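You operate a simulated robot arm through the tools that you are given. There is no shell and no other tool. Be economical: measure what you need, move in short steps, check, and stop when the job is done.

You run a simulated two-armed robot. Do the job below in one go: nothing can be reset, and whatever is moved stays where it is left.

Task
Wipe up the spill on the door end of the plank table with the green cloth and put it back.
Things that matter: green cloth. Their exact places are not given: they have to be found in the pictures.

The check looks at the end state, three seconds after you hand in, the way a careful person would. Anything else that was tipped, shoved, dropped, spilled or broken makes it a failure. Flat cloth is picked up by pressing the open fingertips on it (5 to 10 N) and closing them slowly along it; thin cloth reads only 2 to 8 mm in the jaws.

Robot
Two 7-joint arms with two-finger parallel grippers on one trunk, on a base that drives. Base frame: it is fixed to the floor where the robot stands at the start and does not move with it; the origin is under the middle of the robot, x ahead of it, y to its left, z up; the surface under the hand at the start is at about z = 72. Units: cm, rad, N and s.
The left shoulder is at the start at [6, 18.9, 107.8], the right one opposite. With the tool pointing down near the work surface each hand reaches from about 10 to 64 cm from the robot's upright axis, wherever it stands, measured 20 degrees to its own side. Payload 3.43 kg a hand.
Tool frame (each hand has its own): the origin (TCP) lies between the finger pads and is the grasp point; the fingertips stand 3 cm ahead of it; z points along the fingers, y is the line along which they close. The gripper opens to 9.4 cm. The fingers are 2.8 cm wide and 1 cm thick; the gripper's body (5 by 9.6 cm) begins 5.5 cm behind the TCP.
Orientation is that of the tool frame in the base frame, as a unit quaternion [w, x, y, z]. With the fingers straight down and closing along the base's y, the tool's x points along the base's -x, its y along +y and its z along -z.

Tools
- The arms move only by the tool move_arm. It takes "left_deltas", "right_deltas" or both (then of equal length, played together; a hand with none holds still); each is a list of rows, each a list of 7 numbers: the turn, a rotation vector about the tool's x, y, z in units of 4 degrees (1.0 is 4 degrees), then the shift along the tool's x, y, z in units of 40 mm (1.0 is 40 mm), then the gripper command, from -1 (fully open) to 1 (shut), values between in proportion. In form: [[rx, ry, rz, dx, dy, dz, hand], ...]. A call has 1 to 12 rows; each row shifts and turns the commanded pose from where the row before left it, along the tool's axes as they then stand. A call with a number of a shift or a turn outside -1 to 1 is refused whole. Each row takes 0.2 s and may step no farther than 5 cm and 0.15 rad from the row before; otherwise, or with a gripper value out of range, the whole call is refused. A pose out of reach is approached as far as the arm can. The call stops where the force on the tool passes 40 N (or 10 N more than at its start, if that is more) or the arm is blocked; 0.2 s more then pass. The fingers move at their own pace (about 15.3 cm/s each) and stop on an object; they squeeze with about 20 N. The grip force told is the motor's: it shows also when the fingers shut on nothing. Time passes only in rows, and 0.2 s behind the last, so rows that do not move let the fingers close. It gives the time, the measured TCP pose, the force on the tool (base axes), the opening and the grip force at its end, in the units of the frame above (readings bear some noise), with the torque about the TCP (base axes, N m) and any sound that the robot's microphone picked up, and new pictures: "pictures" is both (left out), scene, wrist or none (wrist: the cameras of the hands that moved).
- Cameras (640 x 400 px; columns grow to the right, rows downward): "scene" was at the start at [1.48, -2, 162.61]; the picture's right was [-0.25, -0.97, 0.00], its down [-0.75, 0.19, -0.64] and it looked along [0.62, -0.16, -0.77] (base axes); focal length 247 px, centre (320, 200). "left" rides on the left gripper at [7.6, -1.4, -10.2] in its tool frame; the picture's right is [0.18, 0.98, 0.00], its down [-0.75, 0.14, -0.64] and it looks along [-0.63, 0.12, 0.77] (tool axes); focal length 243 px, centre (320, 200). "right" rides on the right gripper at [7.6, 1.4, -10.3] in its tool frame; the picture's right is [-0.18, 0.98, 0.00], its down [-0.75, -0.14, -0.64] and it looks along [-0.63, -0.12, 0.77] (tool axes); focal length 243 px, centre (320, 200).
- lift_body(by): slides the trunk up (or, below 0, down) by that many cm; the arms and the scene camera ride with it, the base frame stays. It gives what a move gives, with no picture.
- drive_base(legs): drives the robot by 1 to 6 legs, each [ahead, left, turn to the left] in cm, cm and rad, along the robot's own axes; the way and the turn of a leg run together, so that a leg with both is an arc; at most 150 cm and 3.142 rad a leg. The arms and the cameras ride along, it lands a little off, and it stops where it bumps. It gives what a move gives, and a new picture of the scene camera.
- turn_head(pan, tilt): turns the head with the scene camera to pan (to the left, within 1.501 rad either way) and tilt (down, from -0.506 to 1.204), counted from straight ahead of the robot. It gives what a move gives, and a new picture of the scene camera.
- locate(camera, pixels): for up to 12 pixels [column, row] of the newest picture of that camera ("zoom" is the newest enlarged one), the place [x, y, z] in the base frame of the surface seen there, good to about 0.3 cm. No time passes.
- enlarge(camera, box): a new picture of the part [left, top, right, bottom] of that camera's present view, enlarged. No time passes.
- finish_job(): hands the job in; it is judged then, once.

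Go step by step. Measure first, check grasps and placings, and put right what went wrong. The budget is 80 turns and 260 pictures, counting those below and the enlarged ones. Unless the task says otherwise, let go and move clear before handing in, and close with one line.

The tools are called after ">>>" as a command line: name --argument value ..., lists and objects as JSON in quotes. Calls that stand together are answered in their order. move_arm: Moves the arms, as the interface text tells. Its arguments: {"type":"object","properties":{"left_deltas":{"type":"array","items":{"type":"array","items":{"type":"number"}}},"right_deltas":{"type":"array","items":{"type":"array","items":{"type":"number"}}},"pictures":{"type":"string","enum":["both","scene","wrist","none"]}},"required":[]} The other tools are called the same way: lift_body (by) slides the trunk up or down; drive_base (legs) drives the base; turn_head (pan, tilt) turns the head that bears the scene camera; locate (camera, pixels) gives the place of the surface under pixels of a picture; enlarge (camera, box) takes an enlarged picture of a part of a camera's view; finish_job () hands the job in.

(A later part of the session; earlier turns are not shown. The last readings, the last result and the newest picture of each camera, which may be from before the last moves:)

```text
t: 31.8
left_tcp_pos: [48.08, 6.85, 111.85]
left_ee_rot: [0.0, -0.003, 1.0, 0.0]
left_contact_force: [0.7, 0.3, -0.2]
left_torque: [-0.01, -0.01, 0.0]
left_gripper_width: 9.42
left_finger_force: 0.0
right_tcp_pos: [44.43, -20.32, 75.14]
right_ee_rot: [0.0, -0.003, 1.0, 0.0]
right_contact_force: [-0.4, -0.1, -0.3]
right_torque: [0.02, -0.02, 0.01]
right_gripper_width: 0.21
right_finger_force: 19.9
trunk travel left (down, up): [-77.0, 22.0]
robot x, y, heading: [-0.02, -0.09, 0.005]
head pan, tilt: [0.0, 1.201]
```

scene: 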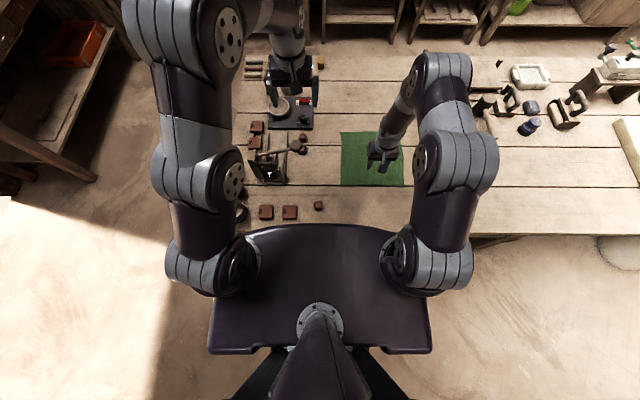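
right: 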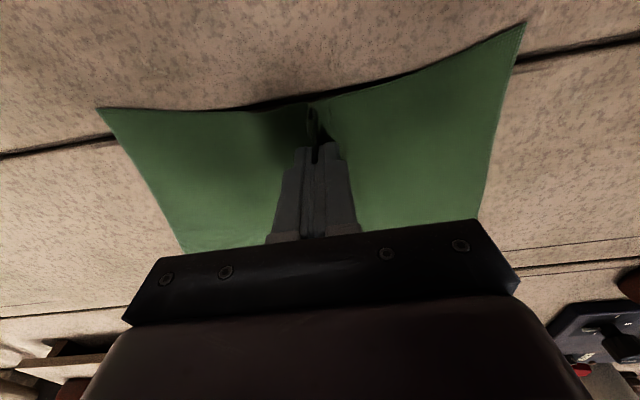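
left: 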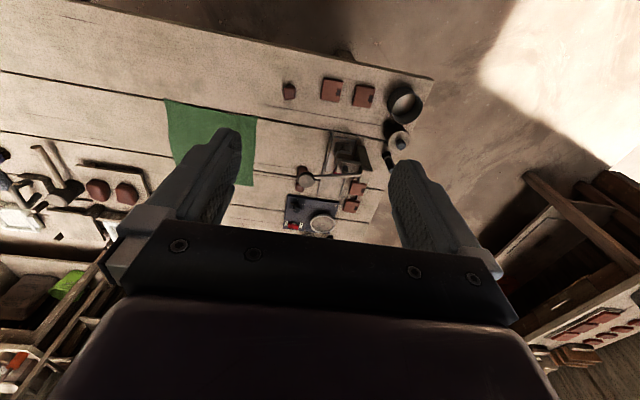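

The jaws hold 2 mm of cloth with a ridge. Lifting and checking.

>>> move_arm --right_deltas '[[0, 0, 0, 0, 0, -0.5, 1], [0, 0, 0, 0, 0, -0.8, 1], [0, 0, 0, 0.3, 0, -0.8, 1], [0, 0, 0, 0.3, 0, -0.8, 1], [0, 0, 0, 0.3, 0, -0.8, 1], [0, 0, 0, 0.3, 0, -0.8, 1], [0, 0, 0, 0.3, 0, -0.8, 1], [0, 0, 0, 0, 0, 0, 1]]'

```text
t: 33.6
left_tcp_pos: [48.23, 6.91, 111.83]
left_ee_rot: [0.0, -0.003, 1.0, 0.001]
left_contact_force: [-0.1, -0.6, 0.6]
left_torque: [0.01, 0.03, 0.04]
left_gripper_width: 9.4
left_finger_force: 0.1
right_tcp_pos: [38.65, -20.52, 96.48]
right_ee_rot: [-0.001, -0.002, 1.0, 0.0]
right_contact_force: [0.2, -0.5, -0.2]
right_torque: [0.0, 0.0, -0.01]
right_gripper_width: 0.2
right_finger_force: 20.0
trunk travel left (down, up): [-77.0, 22.0]
robot x, y, heading: [0.49, -0.09, 0.005]
head pan, tilt: [0.0, 1.201]
```

scene: 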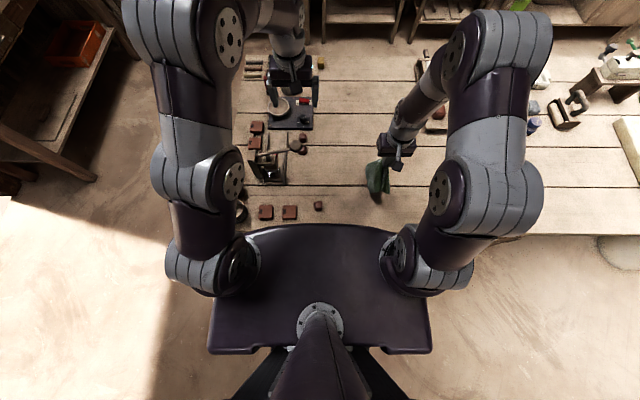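
right: 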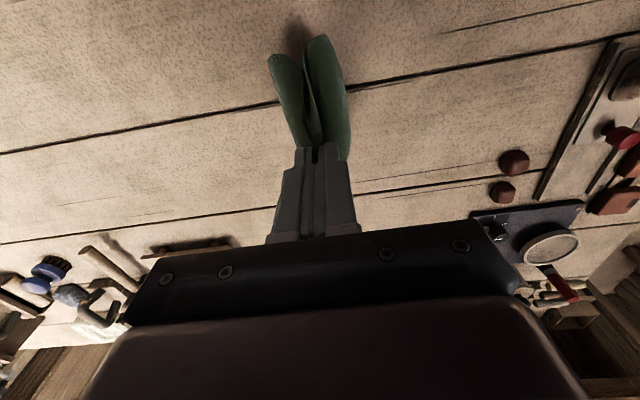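

The cloth hangs cleanly from the hand, and no stain lay under it. I'll raise the trunk, back off, and look at the route round the door end.

>>> lift_body --by 20

>>> drive_base --legs '[[-45, 0, 0]]'

>>> turn_head --pan 0.95 --tilt 0.6

```text
t: 35.7
left_tcp_pos: [48.06, 6.94, 131.9]
left_ee_rot: [0.0, -0.003, 1.0, 0.0]
left_contact_force: [-0.3, 0.3, 0.0]
left_torque: [0.0, 0.01, -0.01]
left_gripper_width: 9.42
left_finger_force: 0.2
right_tcp_pos: [38.63, -20.64, 116.56]
right_ee_rot: [0.0, -0.003, 1.0, 0.0]
right_contact_force: [0.4, -1.1, -0.9]
right_torque: [0.0, -0.01, 0.03]
right_gripper_width: 0.19
right_finger_force: 20.3
trunk travel left (down, up): [-97.0, 2.0]
robot x, y, heading: [-0.01, 0.39, 0.004]
head pan, tilt: [0.0, 1.201]
```

```text
t: 38.5
left_tcp_pos: [3.12, 6.59, 131.94]
left_ee_rot: [-0.001, -0.002, 1.0, -0.001]
left_contact_force: [0.4, 0.0, 0.9]
left_torque: [0.0, 0.01, 0.0]
left_gripper_width: 9.4
left_finger_force: 0.1
right_tcp_pos: [-6.53, -20.79, 116.52]
right_ee_rot: [-0.001, -0.002, 1.0, 0.0]
right_contact_force: [0.5, -0.3, -0.7]
right_torque: [-0.02, 0.03, -0.02]
right_gripper_width: 0.22
right_finger_force: 20.3
trunk travel left (down, up): [-97.0, 2.0]
robot x, y, heading: [-45.21, -0.09, 0.004]
head pan, tilt: [0.0, 1.201]
```

scene: 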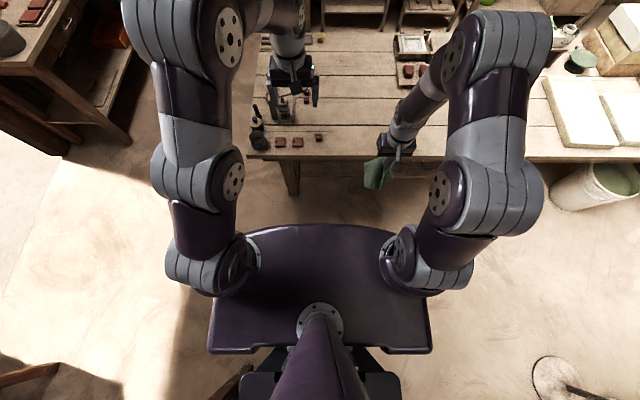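

```text
t: 39.7
left_tcp_pos: [3.04, 6.61, 131.9]
left_ee_rot: [0.001, -0.002, 1.0, 0.0]
left_contact_force: [-0.5, 0.2, 0.3]
left_torque: [0.01, -0.01, 0.0]
left_gripper_width: 9.39
left_finger_force: 0.0
right_tcp_pos: [-6.7, -20.87, 116.49]
right_ee_rot: [0.0, -0.002, 1.0, 0.0]
right_contact_force: [1.2, 0.3, -0.6]
right_torque: [0.01, 0.03, 0.0]
right_gripper_width: 0.2
right_finger_force: 20.1
trunk travel left (down, up): [-97.0, 2.0]
robot x, y, heading: [-45.22, -0.08, -0.0]
head pan, tilt: [0.949, 0.6]
```

scene: 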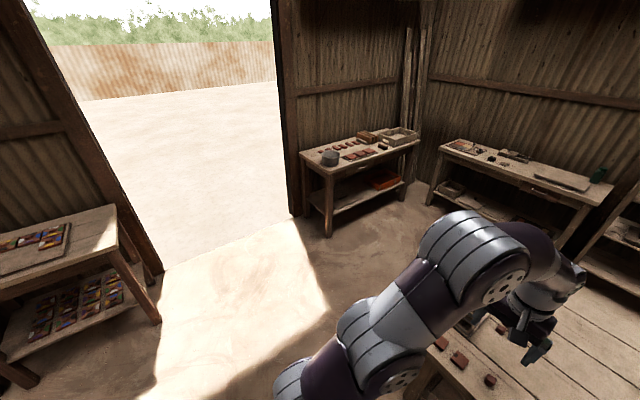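

The way round the door end looks open. I'll measure the furniture on the route.

>>> locate --camera "scene" --pixels '[[329, 236], [318, 150], [429, 205], [415, 140], [556, 245], [605, 185], [625, 290], [160, 320], [118, 205], [440, 150], [400, 230], [300, 155]]'

>>> turn_head --pan 0.0 --tilt 0.6

```text
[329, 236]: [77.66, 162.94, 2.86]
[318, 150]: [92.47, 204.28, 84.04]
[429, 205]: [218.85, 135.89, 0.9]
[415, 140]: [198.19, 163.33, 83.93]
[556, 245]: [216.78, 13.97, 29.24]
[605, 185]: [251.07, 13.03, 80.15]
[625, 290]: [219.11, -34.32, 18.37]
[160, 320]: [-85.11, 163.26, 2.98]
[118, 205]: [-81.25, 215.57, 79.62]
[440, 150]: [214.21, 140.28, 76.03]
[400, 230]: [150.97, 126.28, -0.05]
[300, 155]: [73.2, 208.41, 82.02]
```

```text
t: 40.9
left_tcp_pos: [2.9, 6.61, 131.91]
left_ee_rot: [0.001, -0.002, 1.0, 0.0]
left_contact_force: [0.3, -0.7, -0.6]
left_torque: [0.05, -0.03, 0.0]
left_gripper_width: 9.41
left_finger_force: 0.0
right_tcp_pos: [-6.59, -20.89, 116.55]
right_ee_rot: [0.001, -0.002, 1.0, 0.0]
right_contact_force: [-0.7, 0.0, 0.4]
right_torque: [0.02, -0.01, 0.01]
right_gripper_width: 0.22
right_finger_force: 19.9
trunk travel left (down, up): [-97.0, 2.0]
robot x, y, heading: [-44.89, -0.59, 0.005]
head pan, tilt: [0.0, 0.6]
```

scene: 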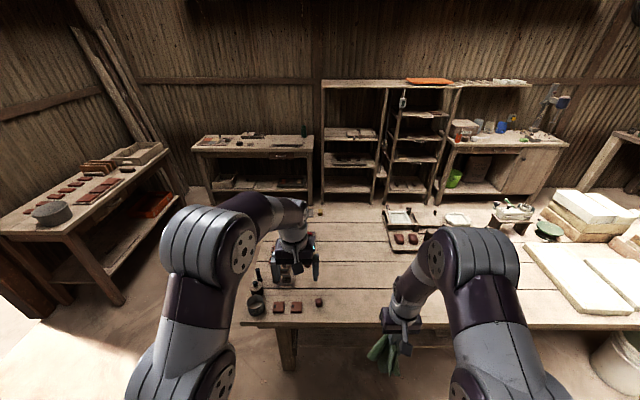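

The corridor is about 125 cm wide at the door end and 105 cm behind the table: ample. I'll drive round with the arms kept off the table.

>>> drive_base --legs '[[0, 100, 0], [85, 0, 0], [0, 0, -1.571]]'

```text
t: 54.1
left_tcp_pos: [45.87, 50.81, 131.94]
left_ee_rot: [0.001, 0.713, 0.701, 0.001]
left_contact_force: [0.4, 0.3, -0.8]
left_torque: [0.03, 0.0, 0.05]
left_gripper_width: 9.42
left_finger_force: 0.0
right_tcp_pos: [18.39, 61.03, 116.65]
right_ee_rot: [0.0, 0.713, 0.702, 0.0]
right_contact_force: [0.3, -0.3, -0.3]
right_torque: [0.0, -0.01, 0.02]
right_gripper_width: 0.21
right_finger_force: 20.1
trunk travel left (down, up): [-97.0, 2.0]
robot x, y, heading: [39.77, 99.15, -1.582]
head pan, tilt: [0.0, 0.6]
```

scene: 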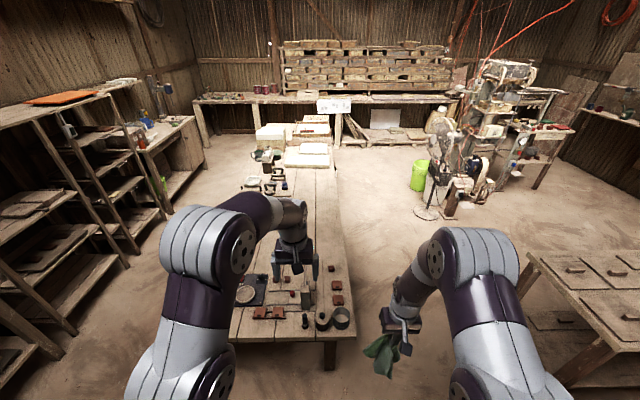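

All clear. Next: strafe to x≈158, turn to face the table from behind.

>>> drive_base --legs '[[0, 118, 0], [0, 0, -1.56]]'

>>> turn_head --pan 0.5 --tilt 0.7

```text
t: 64.0
left_tcp_pos: [111.25, 91.43, 131.94]
left_ee_rot: [0.0, 1.0, -0.005, 0.001]
left_contact_force: [0.0, -0.1, 0.1]
left_torque: [0.0, 0.02, -0.01]
left_gripper_width: 9.43
left_finger_force: 0.2
right_tcp_pos: [121.23, 118.83, 116.52]
right_ee_rot: [0.0, 1.0, -0.004, 0.0]
right_contact_force: [-0.9, 0.4, 0.4]
right_torque: [-0.01, 0.0, 0.01]
right_gripper_width: 0.22
right_finger_force: 20.1
trunk travel left (down, up): [-97.0, 2.0]
robot x, y, heading: [159.82, 98.06, 3.131]
head pan, tilt: [0.0, 0.6]
```

scene: 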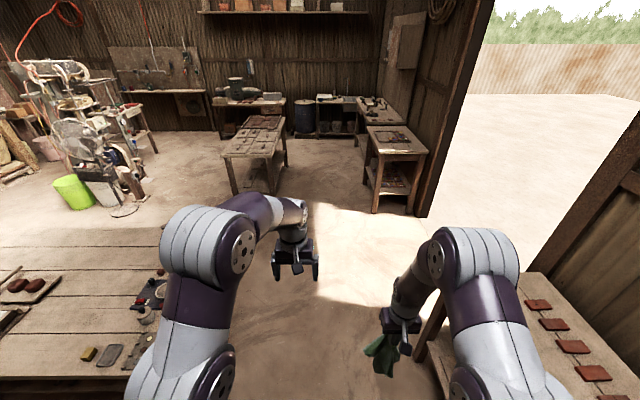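

```text
t: 64.9
left_tcp_pos: [111.29, 91.6, 131.81]
left_ee_rot: [0.0, 1.0, -0.004, 0.0]
left_contact_force: [0.5, 0.2, 1.0]
left_torque: [0.03, 0.0, 0.0]
left_gripper_width: 9.4
left_finger_force: 0.1
right_tcp_pos: [121.2, 118.97, 116.44]
right_ee_rot: [0.0, 1.0, -0.005, 0.0]
right_contact_force: [0.6, -0.1, -0.1]
right_torque: [-0.02, 0.0, 0.02]
right_gripper_width: 0.22
right_finger_force: 19.4
trunk travel left (down, up): [-97.0, 2.0]
robot x, y, heading: [159.6, 97.46, 3.133]
head pan, tilt: [0.499, 0.7]
```

scene: 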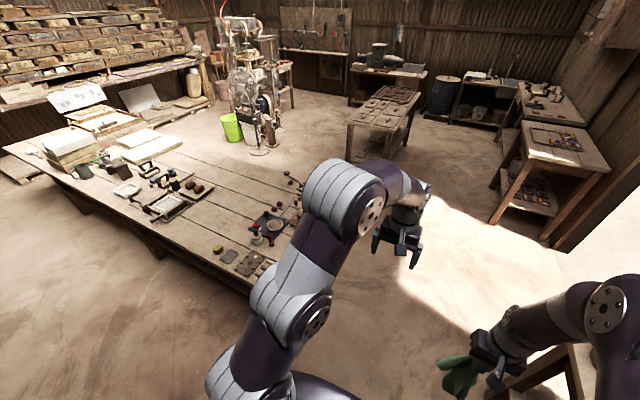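

Now slide along behind the table to y≈-29, then close in.

>>> drive_base --legs '[[0, 126, 0]]'

>>> drive_base --legs '[[20, 0, 0]]'

>>> turn_head --pan -0.1 --tilt 0.95

```text
t: 71.2
left_tcp_pos: [108.19, -31.97, 131.88]
left_ee_rot: [0.0, 1.0, -0.019, 0.0]
left_contact_force: [0.0, -1.1, 0.2]
left_torque: [-0.03, 0.02, -0.01]
left_gripper_width: 9.38
left_finger_force: 0.0
right_tcp_pos: [118.89, -4.99, 116.48]
right_ee_rot: [0.0, 1.0, -0.02, 0.0]
right_contact_force: [0.0, 0.0, -0.3]
right_torque: [-0.01, 0.0, 0.02]
right_gripper_width: 0.21
right_finger_force: 19.4
trunk travel left (down, up): [-97.0, 2.0]
robot x, y, heading: [156.54, -27.28, 3.101]
head pan, tilt: [0.499, 0.7]
```

scene: 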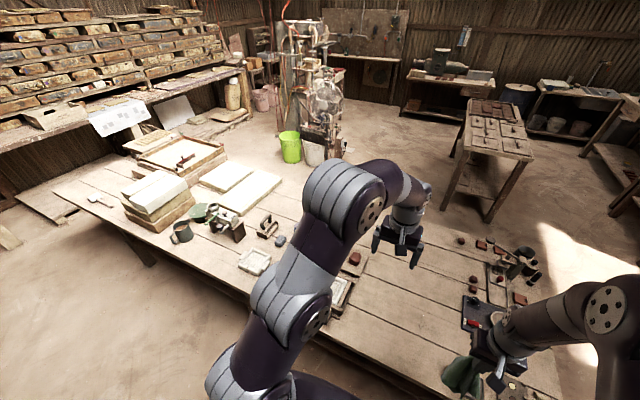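

```text
t: 72.8
left_tcp_pos: [88.09, -31.15, 132.06]
left_ee_rot: [0.0, 1.0, -0.019, -0.002]
left_contact_force: [0.0, -0.2, -0.2]
left_torque: [-0.02, -0.01, 0.0]
left_gripper_width: 9.37
left_finger_force: 0.0
right_tcp_pos: [98.92, -4.15, 116.61]
right_ee_rot: [0.0, 1.0, -0.019, -0.001]
right_contact_force: [-0.1, -0.6, 0.0]
right_torque: [-0.01, 0.02, 0.03]
right_gripper_width: 0.21
right_finger_force: 20.0
trunk travel left (down, up): [-97.0, 2.0]
robot x, y, heading: [136.35, -26.47, 3.101]
head pan, tilt: [0.499, 0.7]
```

scene: 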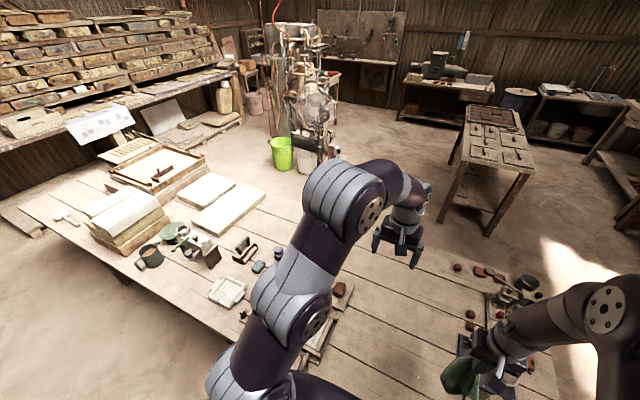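

```text
t: 73.8
left_tcp_pos: [87.73, -31.27, 131.98]
left_ee_rot: [0.0, 1.0, -0.02, -0.001]
left_contact_force: [-0.5, 0.2, -0.5]
left_torque: [0.01, 0.07, 0.0]
left_gripper_width: 9.39
left_finger_force: 0.1
right_tcp_pos: [98.65, -4.11, 116.48]
right_ee_rot: [0.0, 1.0, -0.02, -0.001]
right_contact_force: [-0.7, -0.3, 0.1]
right_torque: [0.02, 0.02, 0.04]
right_gripper_width: 0.21
right_finger_force: 19.3
trunk travel left (down, up): [-97.0, 2.0]
robot x, y, heading: [135.96, -26.51, 3.101]
head pan, tilt: [-0.099, 0.949]
```

scene: 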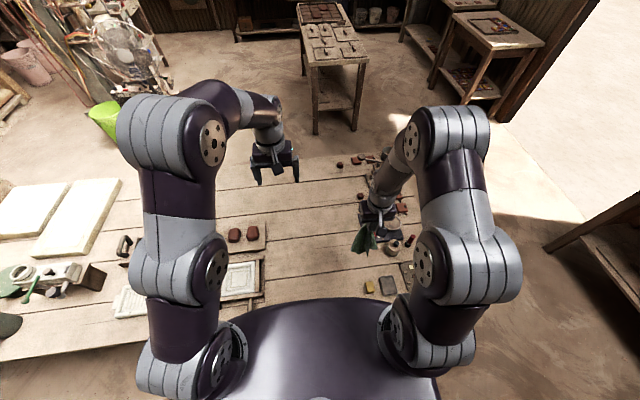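

I'm behind the table with the cloth at (98.7,-4). I'll shift the hand over to (80,-13) at height, and locate objects nearby.

>>> move_arm --right_deltas '[[0, 0, 0, -0.2, 0.8, 0, 1], [0, 0, 0, -0.3, 0.8, 0, 1], [0, 0, 0, -0.6, 0.6, 0, 1], [0, 0, 0, -0.9, 0.15, 0, 1], [0, 0, 0, -0.9, 0, 0, 1], [0, 0, 0, -0.9, 0, 0, 1], [0, 0, 0, -0.85, 0, 0, 1], [0, 0, 0, 0, 0, 0, 1]]'

>>> locate --camera "scene" --pixels '[[369, 285], [386, 284], [265, 265], [255, 295], [266, 225], [392, 246]]'

```text
t: 75.6
left_tcp_pos: [87.82, -31.23, 131.96]
left_ee_rot: [0.0, 1.0, -0.02, 0.0]
left_contact_force: [0.3, 0.5, -0.7]
left_torque: [-0.02, 0.03, 0.01]
left_gripper_width: 9.4
left_finger_force: 0.0
right_tcp_pos: [79.52, -13.01, 116.53]
right_ee_rot: [0.0, 1.0, -0.02, 0.001]
right_contact_force: [-0.6, 0.3, 0.4]
right_torque: [0.0, 0.02, -0.03]
right_gripper_width: 0.2
right_finger_force: 20.2
trunk travel left (down, up): [-97.0, 2.0]
robot x, y, heading: [135.77, -26.44, 3.099]
head pan, tilt: [-0.099, 0.949]
```

scene: 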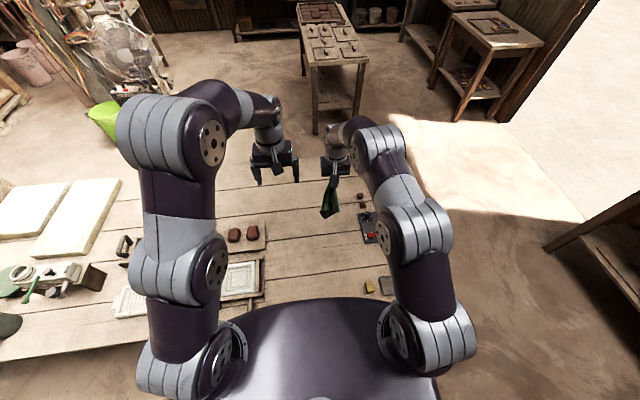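
right: 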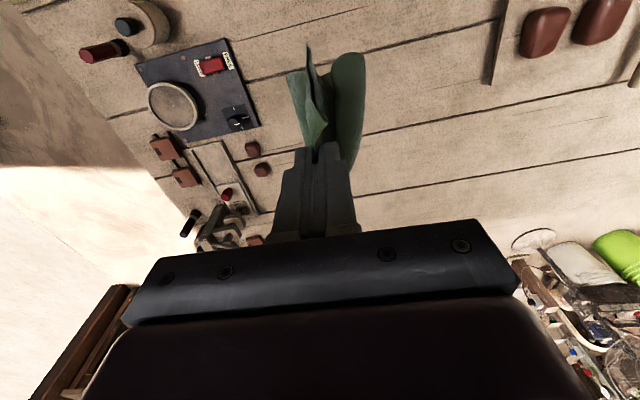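

```text
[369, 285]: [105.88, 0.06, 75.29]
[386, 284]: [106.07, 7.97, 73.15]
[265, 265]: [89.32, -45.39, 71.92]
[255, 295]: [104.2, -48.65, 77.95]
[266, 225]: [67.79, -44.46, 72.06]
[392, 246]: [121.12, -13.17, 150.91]
```

Clear space around the spill. I'll check the spill in this view and the cloth's lower end.

>>> enlarge --camera "scene" --box '[310, 210, 374, 260]'

>>> locate --camera "scene" --pixels '[[327, 214], [330, 195], [335, 235], [345, 235]]'

>>> lift_body --by -18

```text
8.00 times, centred on (342, 235) of scene
```

zoom: 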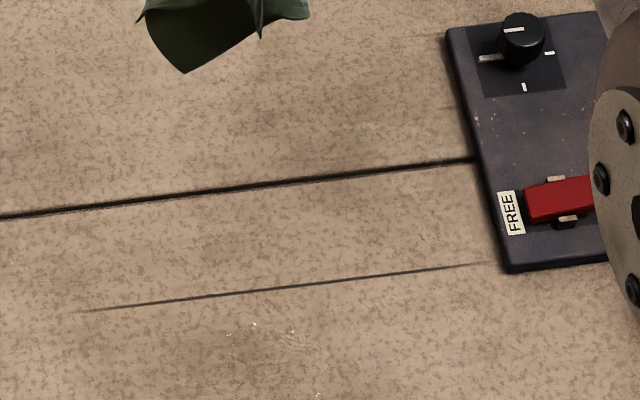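

```text
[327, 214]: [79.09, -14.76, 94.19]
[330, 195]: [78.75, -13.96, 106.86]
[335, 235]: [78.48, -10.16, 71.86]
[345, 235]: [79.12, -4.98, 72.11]
```

```text
t: 77.6
left_tcp_pos: [87.72, -31.23, 113.95]
left_ee_rot: [0.0, 1.0, -0.02, 0.0]
left_contact_force: [-0.2, -0.5, -1.4]
left_torque: [0.01, -0.02, 0.01]
left_gripper_width: 9.4
left_finger_force: 0.1
right_tcp_pos: [79.47, -13.07, 98.47]
right_ee_rot: [0.0, 1.0, -0.02, 0.0]
right_contact_force: [0.3, 0.0, -1.4]
right_torque: [-0.01, -0.01, 0.02]
right_gripper_width: 0.19
right_finger_force: 20.1
trunk travel left (down, up): [-79.0, 20.0]
robot x, y, heading: [135.92, -26.68, 3.098]
head pan, tilt: [-0.099, 0.949]
```

The cloth bottom is just above the table. I'll lay it out toward me over the spill, lowering while drawing back to x≈97.

>>> locate --camera "scene" --pixels '[[331, 252], [335, 251], [339, 252], [342, 259], [326, 255]]'

>>> move_arm --right_deltas '[[0, 0, 0, 0.3, 0, 0.6, 1], [0, 0, 0, 0.5, 0, 0.6, 1], [0, 0, 0, 0.6, 0, 0.6, 1], [0, 0, 0, 0.6, 0, 0.6, 1], [0, 0, 0, 0.6, 0, 0.6, 1], [0, 0, 0, 0.6, 0, 0.7, 1], [0, 0, 0, 0.6, 0, 0.7, 1], [0, 0, 0, 0.6, 0, 0.7, 1], [0, 0, 0, 0, 0, 0.3, 1], [0, 0, 0, 0, 0, 0, 1]]'

```text
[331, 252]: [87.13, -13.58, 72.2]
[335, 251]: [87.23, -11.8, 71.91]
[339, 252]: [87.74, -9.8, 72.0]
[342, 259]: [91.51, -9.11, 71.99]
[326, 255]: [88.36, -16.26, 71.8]
```

```text
t: 79.8
left_tcp_pos: [87.79, -31.22, 113.94]
left_ee_rot: [0.0, 1.0, -0.02, 0.0]
left_contact_force: [0.9, 0.2, 0.8]
left_torque: [0.04, -0.04, -0.01]
left_gripper_width: 9.43
left_finger_force: 0.1
right_tcp_pos: [97.21, -13.55, 76.8]
right_ee_rot: [0.0, 1.0, -0.019, 0.0]
right_contact_force: [-0.8, -1.0, -0.2]
right_torque: [0.01, -0.01, 0.03]
right_gripper_width: 0.18
right_finger_force: 20.0
trunk travel left (down, up): [-79.0, 20.0]
robot x, y, heading: [136.36, -26.29, 3.106]
head pan, tilt: [-0.099, 0.949]
```

scene: 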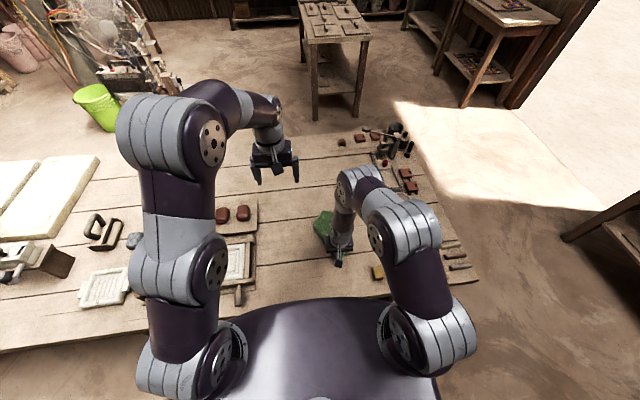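
right: 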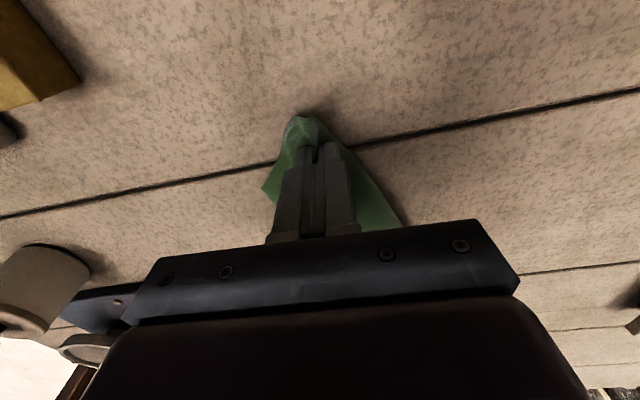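

Cloth is spread ahead of the hand over the spill. I'll press gently and make a first stroke to check forces.

>>> move_arm --right_deltas '[[0, 0, 0, 0, 0, 0.3, 1], [0, 0, 0, 0, 0, 0.1, 1], [0, 0, 0, -0.5, 0, 0, 1], [0, 0, 0, -0.5, 0, 0, 1], [0, 0, 0, -0.5, 0, 0, 1]]' --pictures "wrist"

```text
t: 81.0
left_tcp_pos: [87.71, -31.27, 113.81]
left_ee_rot: [0.0, 1.0, -0.02, 0.0]
left_contact_force: [-0.8, 0.1, -0.4]
left_torque: [0.01, 0.04, 0.04]
left_gripper_width: 9.38
left_finger_force: 0.1
right_tcp_pos: [91.06, -13.4, 75.19]
right_ee_rot: [0.0, 1.0, -0.019, 0.001]
right_contact_force: [0.2, -0.4, 1.1]
right_torque: [0.02, 0.02, 0.01]
right_gripper_width: 0.2
right_finger_force: 20.2
trunk travel left (down, up): [-79.0, 20.0]
robot x, y, heading: [136.57, -26.71, 3.101]
head pan, tilt: [-0.099, 0.949]
```

right: 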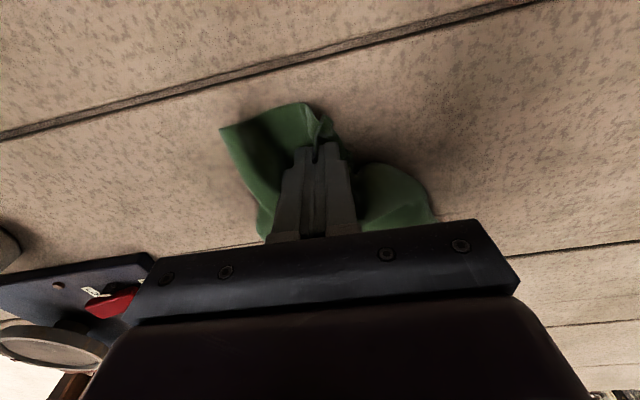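

Light contact. I'll press a little more and rub back and forth over the spill in lanes.

>>> move_arm --right_deltas '[[0, 0, 0, 0, 0, 0.06, 1], [0, 0, 0, -0.9, 0, 0, 1], [0, 0, 0, -0.6, 0, 0, 1], [0, 0, 0, 0, 0.6, 0, 1], [0, 0, 0, 0.9, 0, 0, 1], [0, 0, 0, 0.9, 0, 0, 1], [0, 0, 0, 0.5, 0, 0, 1], [0, 0, 0, 0, -0.6, 0, 1], [0, 0, 0, -0.9, 0, 0, 1], [0, 0, 0, -0.9, 0, 0, 1], [0, 0, 0, -0.5, 0, 0, 1], [0, 0, 0, 0, -0.7, 0, 1]]' --pictures "none"

>>> move_arm --right_deltas '[[0, 0, 0, 0, 0, 0.03, 1], [0, 0, 0, 0.9, 0, 0, 1], [0, 0, 0, 0.9, 0, 0, 1], [0, 0, 0, 0.5, 0, 0, 1], [0, 0, 0, 0, -0.6, 0, 1], [0, 0, 0, -0.9, 0, 0, 1], [0, 0, 0, -0.9, 0, 0, 1], [0, 0, 0, -0.5, 0, 0, 1], [0, 0, 0, 0.3, 0.9, 0, 1], [0, 0, 0, 0.3, 0.9, 0, 1], [0, 0, 0, 0.5, 0, 0, 1], [0, 0, 0, 0, 0, 0, 1]]'

```text
t: 82.9
left_tcp_pos: [88.04, -31.27, 114.02]
left_ee_rot: [0.0, 1.0, -0.02, -0.001]
left_contact_force: [0.0, -1.3, 0.1]
left_torque: [-0.05, 0.0, -0.03]
left_gripper_width: 9.4
left_finger_force: 0.0
right_tcp_pos: [93.98, -13.72, 75.14]
right_ee_rot: [-0.002, 1.0, -0.018, 0.005]
right_contact_force: [7.2, -6.7, 27.5]
right_torque: [-0.23, -0.03, 0.05]
right_gripper_width: 0.2
right_finger_force: 20.0
trunk travel left (down, up): [-79.0, 20.0]
robot x, y, heading: [136.21, -26.51, 3.104]
head pan, tilt: [-0.099, 0.949]
stopped in row 9 (right hand): the force on the tool passed its limit at 49 N (the readings are from after the stop); the commanded pose is now the measured one
```

```text
t: 83.5
left_tcp_pos: [87.79, -31.32, 113.95]
left_ee_rot: [0.0, 1.0, -0.02, 0.0]
left_contact_force: [-0.1, 0.5, -0.2]
left_torque: [0.0, 0.01, -0.04]
left_gripper_width: 9.4
left_finger_force: 0.0
right_tcp_pos: [95.97, -13.71, 75.18]
right_ee_rot: [0.001, 1.0, -0.019, -0.004]
right_contact_force: [-1.8, 0.7, 6.2]
right_torque: [0.01, 0.09, 0.02]
right_gripper_width: 0.22
right_finger_force: 20.0
trunk travel left (down, up): [-79.0, 20.0]
robot x, y, heading: [135.96, -26.67, 3.099]
head pan, tilt: [-0.099, 0.949]
stopped in row 3 (right hand): the force on the tool passed its limit at 45 N (the readings are from after the stop); the commanded pose is now the measured one
```

scene: 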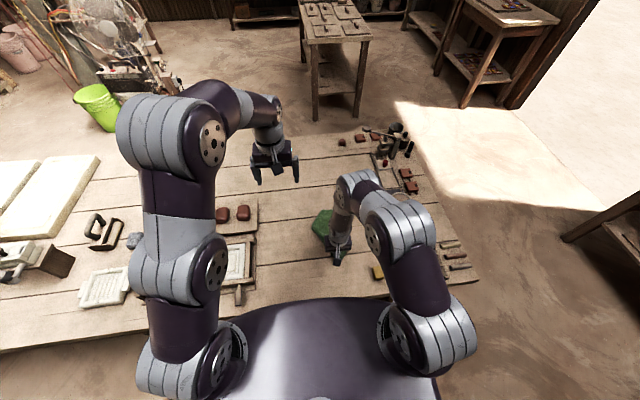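
right: 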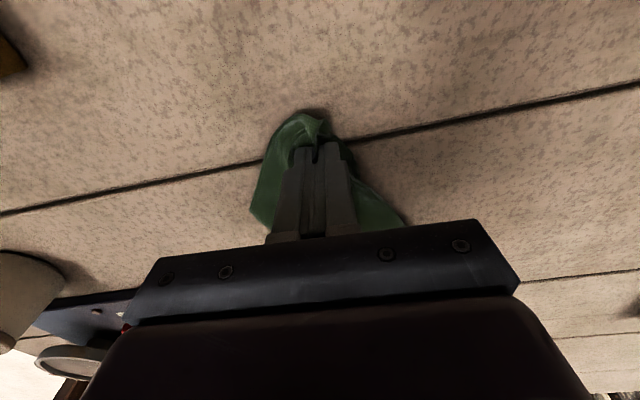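

The fingertips snagged at the plank seam near x=95. I'll raise 0.4 cm, go back to x=92.5, and do slower strokes between x 85 and 93.

>>> move_arm --right_deltas '[[0, 0, 0, 0, 0, -0.12, 1], [0, 0, 0, -0.8, 0, 0, 1], [0, 0, 0, 0, 0, 0.13, 1], [0, 0, 0, -0.5, 0, 0, 1], [0, 0, 0, -0.5, 0, 0, 1], [0, 0, 0, -0.5, 0, 0, 1], [0, 0, 0, -0.4, 0, 0, 1], [0, 0, 0, 0, 0.5, 0, 1], [0, 0, 0, 0.5, 0, 0, 1], [0, 0, 0, 0.5, 0, 0, 1], [0, 0, 0, 0.5, 0, 0, 1], [0, 0, 0, 0.4, 0, 0, 1]]' --pictures "none"

```text
t: 86.1
left_tcp_pos: [87.87, -31.29, 114.01]
left_ee_rot: [0.0, 1.0, -0.02, 0.0]
left_contact_force: [0.3, 0.2, 0.5]
left_torque: [-0.02, 0.01, -0.01]
left_gripper_width: 9.4
left_finger_force: 0.1
right_tcp_pos: [92.88, -15.69, 75.14]
right_ee_rot: [0.001, 1.0, -0.021, -0.003]
right_contact_force: [-5.1, -0.8, 10.4]
right_torque: [0.02, 0.13, 0.02]
right_gripper_width: 0.2
right_finger_force: 20.4
trunk travel left (down, up): [-79.0, 20.0]
robot x, y, heading: [135.84, -26.77, 3.102]
head pan, tilt: [-0.099, 0.949]
```

Good force (10 N). Continuing lanes toward y=-8.

>>> move_arm --right_deltas '[[0, 0, 0, 0, -0.5, 0, 1], [0, 0, 0, 0, -0.5, 0, 1], [0, 0, 0, -0.5, 0, 0, 1], [0, 0, 0, -0.5, 0, 0, 1], [0, 0, 0, -0.5, 0, 0, 1], [0, 0, 0, -0.4, 0, 0, 1], [0, 0, 0, 0, -0.6, 0, 1], [0, 0, 0, 0.5, 0, 0, 1], [0, 0, 0, 0.5, 0, 0, 1], [0, 0, 0, 0.5, 0, 0, 1], [0, 0, 0, 0.4, 0, 0, 1]]' --pictures "none"

>>> move_arm --right_deltas '[[0, 0, 0, -0.5, 0, 0, 1], [0, 0, 0, 0, 0.5, 0, 1], [0, 0, 0, 0, 0.5, 0, 1], [0, 0, 0, 0, 0.5, 0, 1], [0, 0, 0, 0, 0.5, 0, 1], [0, 0, 0, -0.6, 0, 0, 1], [0, 0, 0, 0, -0.5, 0, 1], [0, 0, 0, 0, -0.5, 0, 1], [0, 0, 0, 0, -0.5, 0, 1], [0, 0, 0, 0, -0.5, 0, 1]]' --pictures "both"

```text
t: 88.5
left_tcp_pos: [87.74, -31.29, 113.89]
left_ee_rot: [-0.001, 1.0, -0.021, 0.0]
left_contact_force: [-0.1, -0.1, -0.5]
left_torque: [0.02, 0.03, -0.02]
left_gripper_width: 9.42
left_finger_force: 0.0
right_tcp_pos: [93.14, -9.21, 75.16]
right_ee_rot: [0.001, 1.0, -0.021, -0.002]
right_contact_force: [-1.4, -0.4, 1.4]
right_torque: [-0.01, 0.03, 0.01]
right_gripper_width: 0.21
right_finger_force: 20.7
trunk travel left (down, up): [-79.0, 20.0]
robot x, y, heading: [136.01, -26.79, 3.101]
head pan, tilt: [-0.099, 0.949]
```

```text
t: 90.7
left_tcp_pos: [87.96, -31.37, 114.0]
left_ee_rot: [0.0, 1.0, -0.021, 0.0]
left_contact_force: [0.2, 0.8, -0.2]
left_torque: [-0.01, 0.01, 0.02]
left_gripper_width: 9.41
left_finger_force: 0.1
right_tcp_pos: [88.64, -9.09, 75.16]
right_ee_rot: [0.0, 1.0, -0.019, -0.004]
right_contact_force: [-0.8, -5.6, 17.9]
right_torque: [-0.18, -0.07, -0.01]
right_gripper_width: 0.22
right_finger_force: 20.0
trunk travel left (down, up): [-79.0, 20.0]
robot x, y, heading: [136.3, -26.67, 3.104]
head pan, tilt: [-0.099, 0.949]
```

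scene: 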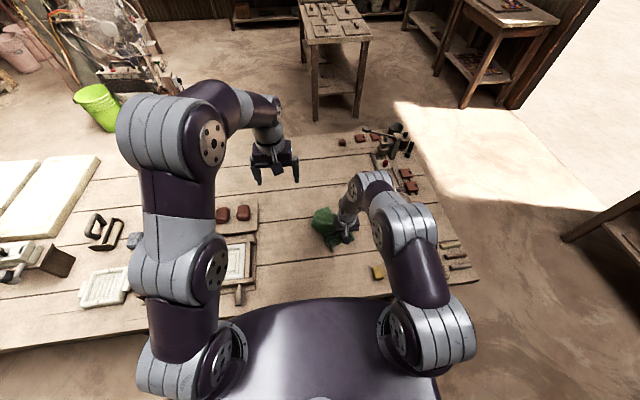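
right: 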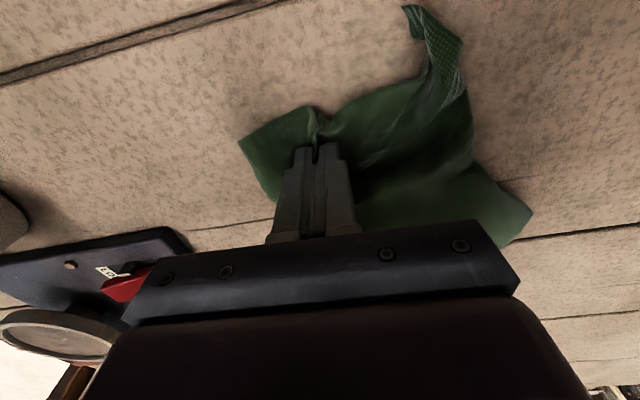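

Well rubbed. I'll lift the cloth and look at the spot.

>>> move_arm --right_deltas '[[0, 0, 0, 0, 0, -0.8, 1], [0, 0, 0, 0, 0, -0.9, 1], [0, 0, 0, 0, 0.2, -0.9, 1], [0, 0, 0, -0.2, 0.3, -0.9, 1], [0, 0, 0, -0.5, 0.3, -0.9, 1], [0, 0, 0, -0.6, 0.2, -0.9, 1], [0, 0, 0, -0.6, 0, -0.5, 1], [0, 0, 0, -0.6, 0, 0, 1], [0, 0, 0, 0, 0, 0, 1]]' --pictures "both"

>>> enlarge --camera "scene" --box '[320, 215, 380, 262]'

>>> enlarge --camera "right" --box '[160, 0, 480, 200]'

```text
t: 92.7
left_tcp_pos: [87.81, -31.4, 114.0]
left_ee_rot: [-0.001, 1.0, -0.02, 0.0]
left_contact_force: [0.9, -0.2, -0.9]
left_torque: [0.0, 0.03, -0.05]
left_gripper_width: 9.41
left_finger_force: 0.0
right_tcp_pos: [78.58, -12.71, 98.41]
right_ee_rot: [0.001, 1.0, -0.02, -0.002]
right_contact_force: [0.2, 0.4, 0.0]
right_torque: [-0.01, 0.01, -0.01]
right_gripper_width: 0.2
right_finger_force: 20.0
trunk travel left (down, up): [-79.0, 20.0]
robot x, y, heading: [136.49, -26.91, 3.105]
head pan, tilt: [-0.099, 0.949]
```

scene: 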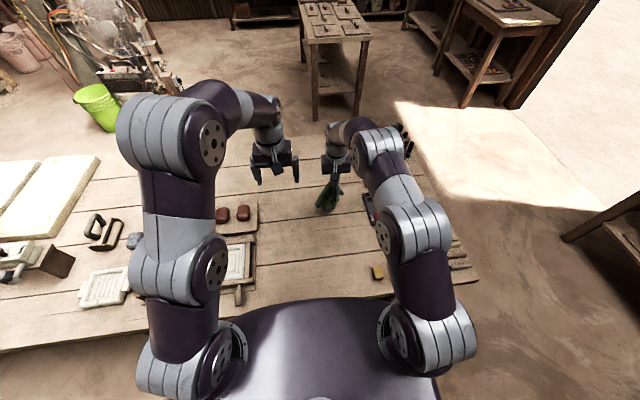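
right: 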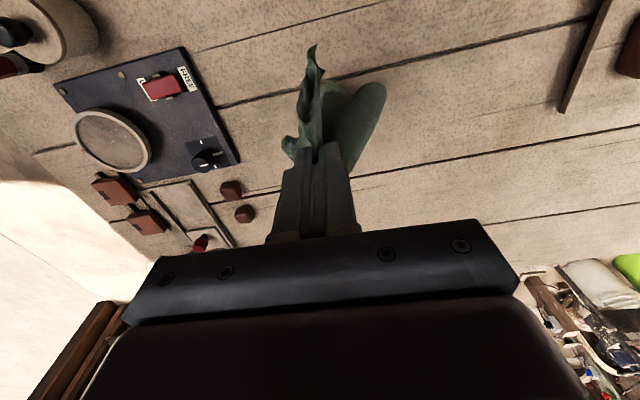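

```text
8.51 times, centred on (350, 238) of scene
```

zoom: 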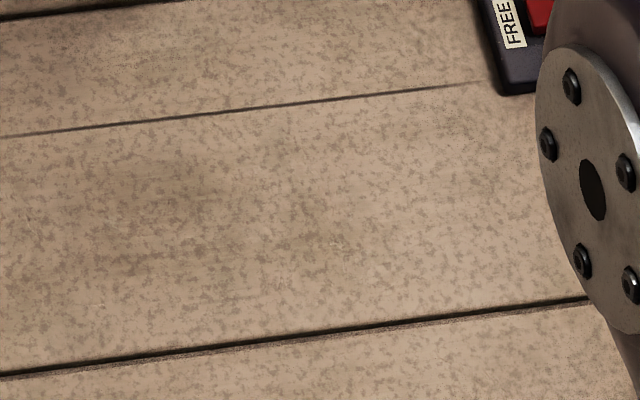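

```text
2.00 times, centred on (320, 100) of right
```

zoom: 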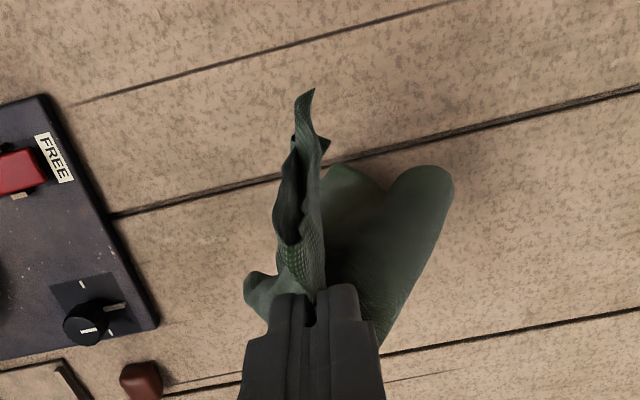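

The glints are gone in the enlarged view; I'll check closer for residue.

>>> enlarge --camera "scene" --box '[318, 225, 350, 245]'

>>> enlarge --camera "scene" --box '[338, 230, 370, 250]'

>>> locate --camera "scene" --pixels '[[352.5, 243], [323.6, 250.7], [340, 235], [335, 240]]'

```text
16.00 times, centred on (334, 235) of scene
```

zoom: 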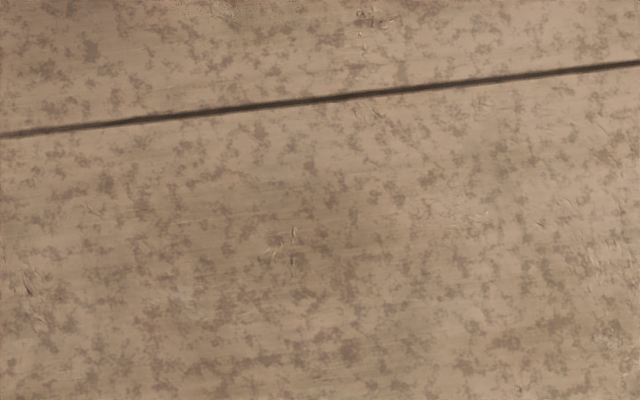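

```text
16.00 times, centred on (354, 240) of scene
```

zoom: 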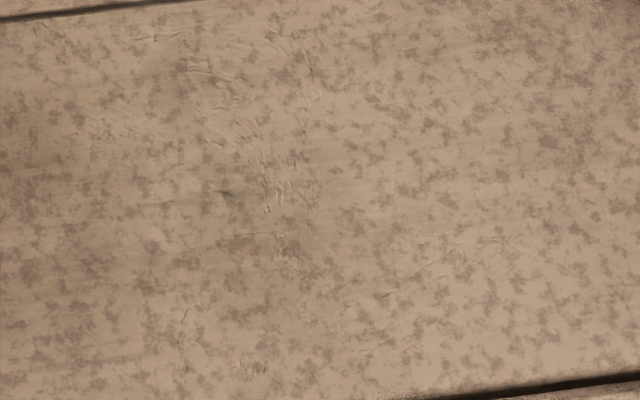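

```text
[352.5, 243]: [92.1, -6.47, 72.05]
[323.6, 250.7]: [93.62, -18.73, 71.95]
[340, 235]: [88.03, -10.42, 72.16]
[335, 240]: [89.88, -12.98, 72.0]
```

Faint film marks remain toward y≈-6..-9 and around y≈-15..-21, so I'll do a second, wider pass with strokes along y.

>>> move_arm --right_deltas '[[0, 0, 0, 0.2, 0, 0.6, 1], [0, 0, 0, 0.4, 0, 0.6, 1], [0, 0, 0, 0.5, 0, 0.6, 1], [0, 0, 0, 0.5, 0, 0.7, 1], [0, 0, 0, 0.5, 0, 0.8, 1], [0, 0, 0, 0.5, 0, 0.8, 1], [0, 0, 0, 0.5, 0, 0.8, 1], [0, 0, 0, 0.4, 0, 0.7, 1], [0, 0, 0, 0, 0, 0.15, 1], [0, 0, 0, 0, 0, 0.05, 1]]' --pictures "wrist"

```text
t: 94.9
left_tcp_pos: [87.88, -31.27, 113.94]
left_ee_rot: [0.0, 1.0, -0.02, 0.001]
left_contact_force: [-0.6, -0.3, 0.5]
left_torque: [-0.01, -0.02, -0.01]
left_gripper_width: 9.39
left_finger_force: 0.0
right_tcp_pos: [92.44, -13.33, 75.24]
right_ee_rot: [0.001, 1.0, -0.02, -0.003]
right_contact_force: [0.7, 0.4, 11.6]
right_torque: [0.05, 0.12, 0.02]
right_gripper_width: 0.19
right_finger_force: 20.1
trunk travel left (down, up): [-79.0, 20.0]
robot x, y, heading: [135.83, -26.58, 3.101]
head pan, tilt: [-0.099, 0.949]
```

right: 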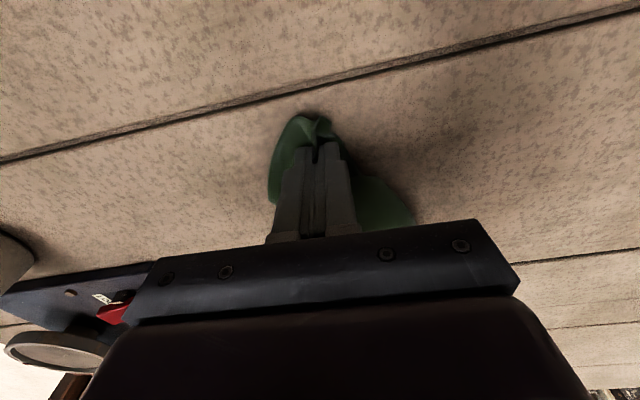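

Contact 11.6 N. Strokes along y.

>>> move_arm --right_deltas '[[0, 0, 0, 0, -0.6, 0, 1], [0, 0, 0, 0, -0.6, 0, 1], [0, 0, 0, 0, -0.6, 0, 1], [0, 0, 0, -0.6, 0, 0, 1], [0, 0, 0, 0, 0.7, 0, 1], [0, 0, 0, 0, 0.7, 0, 1], [0, 0, 0, 0, 0.7, 0, 1], [0, 0, 0, 0, 0.7, 0, 1], [0, 0, 0, 0, 0.7, 0, 1], [0, 0, 0, 0.6, 0, 0, 1], [0, 0, 0, 0, -0.7, 0, 1], [0, 0, 0, 0, -0.7, 0, 1]]' --pictures "none"

>>> move_arm --right_deltas '[[0, 0, 0, -0.6, 0, 0, 1], [0, 0, 0, -0.6, 0, 0, 1], [0, 0, 0, 0, -0.7, 0, 1], [0, 0, 0, 0, -0.7, 0, 1], [0, 0, 0, 0, -0.7, 0, 1], [0, 0, 0, -0.6, 0, 0, 1], [0, 0, 0, 0, 0.7, 0, 1], [0, 0, 0, 0, 0.7, 0, 1], [0, 0, 0, 0, 0.7, 0, 1], [0, 0, 0, 0, 0.7, 0, 1], [0, 0, 0, 0, 0.7, 0, 1]]' --pictures "both"

```text
t: 97.5
left_tcp_pos: [87.85, -31.37, 114.01]
left_ee_rot: [0.0, 1.0, -0.019, -0.001]
left_contact_force: [-0.2, -0.7, 0.1]
left_torque: [0.0, -0.03, -0.02]
left_gripper_width: 9.4
left_finger_force: 0.1
right_tcp_pos: [92.66, -14.6, 75.23]
right_ee_rot: [0.0, 1.0, -0.02, -0.003]
right_contact_force: [-2.0, -9.3, 25.5]
right_torque: [-0.25, 0.15, 0.03]
right_gripper_width: 0.18
right_finger_force: 20.2
trunk travel left (down, up): [-79.0, 20.0]
robot x, y, heading: [135.98, -26.68, 3.101]
head pan, tilt: [-0.099, 0.949]
```

```text
t: 99.9
left_tcp_pos: [87.94, -31.28, 113.85]
left_ee_rot: [0.0, 1.0, -0.02, 0.0]
left_contact_force: [0.0, 0.9, 0.4]
left_torque: [0.01, -0.02, 0.0]
left_gripper_width: 9.42
left_finger_force: 0.0
right_tcp_pos: [85.25, -19.88, 75.17]
right_ee_rot: [0.001, 1.0, -0.02, -0.002]
right_contact_force: [0.3, 5.7, 14.1]
right_torque: [0.19, 0.01, 0.0]
right_gripper_width: 0.22
right_finger_force: 20.1
trunk travel left (down, up): [-79.0, 20.0]
robot x, y, heading: [136.06, -26.73, 3.098]
head pan, tilt: [-0.099, 0.949]
```

scene: 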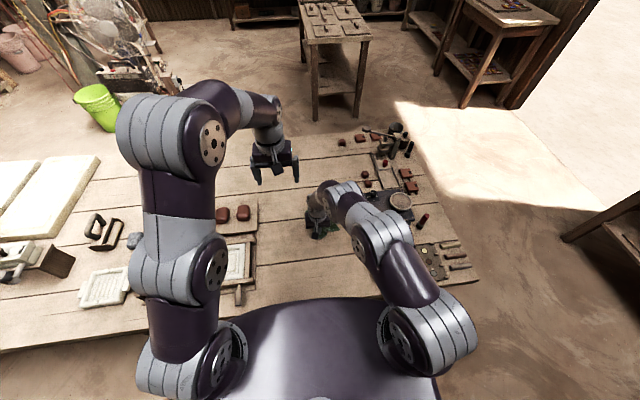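
right: 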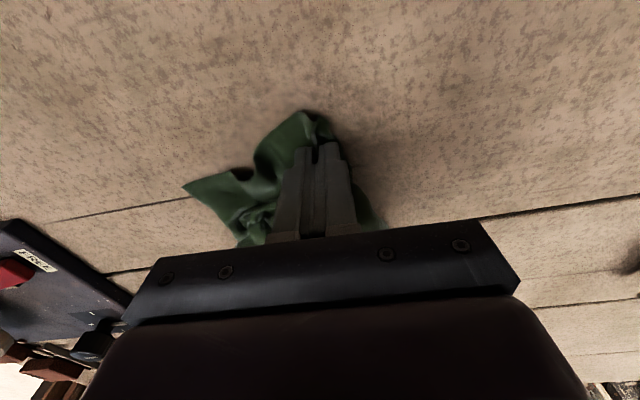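

Lift and inspect again.

>>> move_arm --right_deltas '[[0, 0, 0, 0, 0, -0.8, 1], [0, 0, 0, 0, 0, -0.9, 1], [0, 0, 0, 0, 0, -0.9, 1], [0, 0, 0, 0, 0, -0.9, 1], [0, 0, 0, -0.3, 0, -0.9, 1], [0, 0, 0, -0.6, 0, -0.9, 1], [0, 0, 0, -0.6, 0, -0.5, 1], [0, 0, 0, 0, 0, 0, 1]]' --pictures "scene"

>>> enlarge --camera "scene" --box '[300, 220, 340, 250]'

>>> enlarge --camera "scene" --box '[330, 220, 370, 250]'

```text
t: 101.7
left_tcp_pos: [87.71, -31.26, 113.89]
left_ee_rot: [0.0, 1.0, -0.021, 0.0]
left_contact_force: [0.4, 0.7, 0.7]
left_torque: [0.03, -0.01, -0.02]
left_gripper_width: 9.4
left_finger_force: 0.1
right_tcp_pos: [79.37, -19.79, 98.47]
right_ee_rot: [0.0, 1.0, -0.02, -0.002]
right_contact_force: [0.6, -0.5, -0.6]
right_torque: [0.01, 0.02, 0.0]
right_gripper_width: 0.2
right_finger_force: 19.8
trunk travel left (down, up): [-79.0, 20.0]
robot x, y, heading: [136.25, -26.85, 3.103]
head pan, tilt: [-0.099, 0.949]
```

scene: 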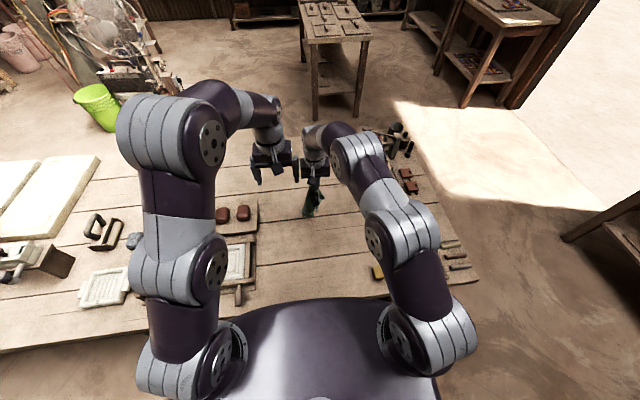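

```text
13.33 times, centred on (320, 235) of scene
```

zoom: 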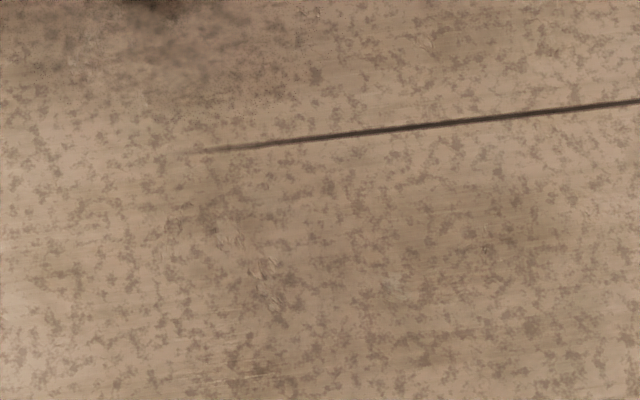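

```text
13.33 times, centred on (350, 235) of scene
```

zoom: 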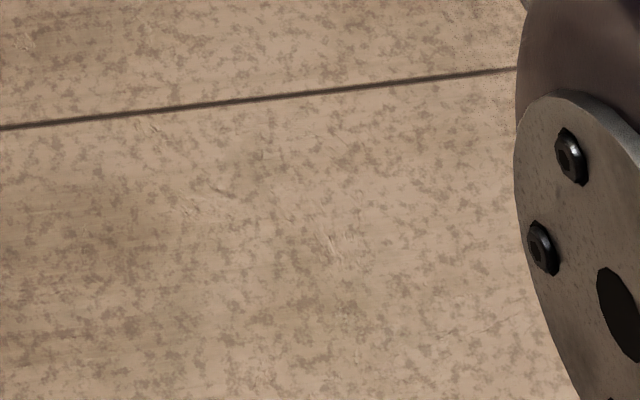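

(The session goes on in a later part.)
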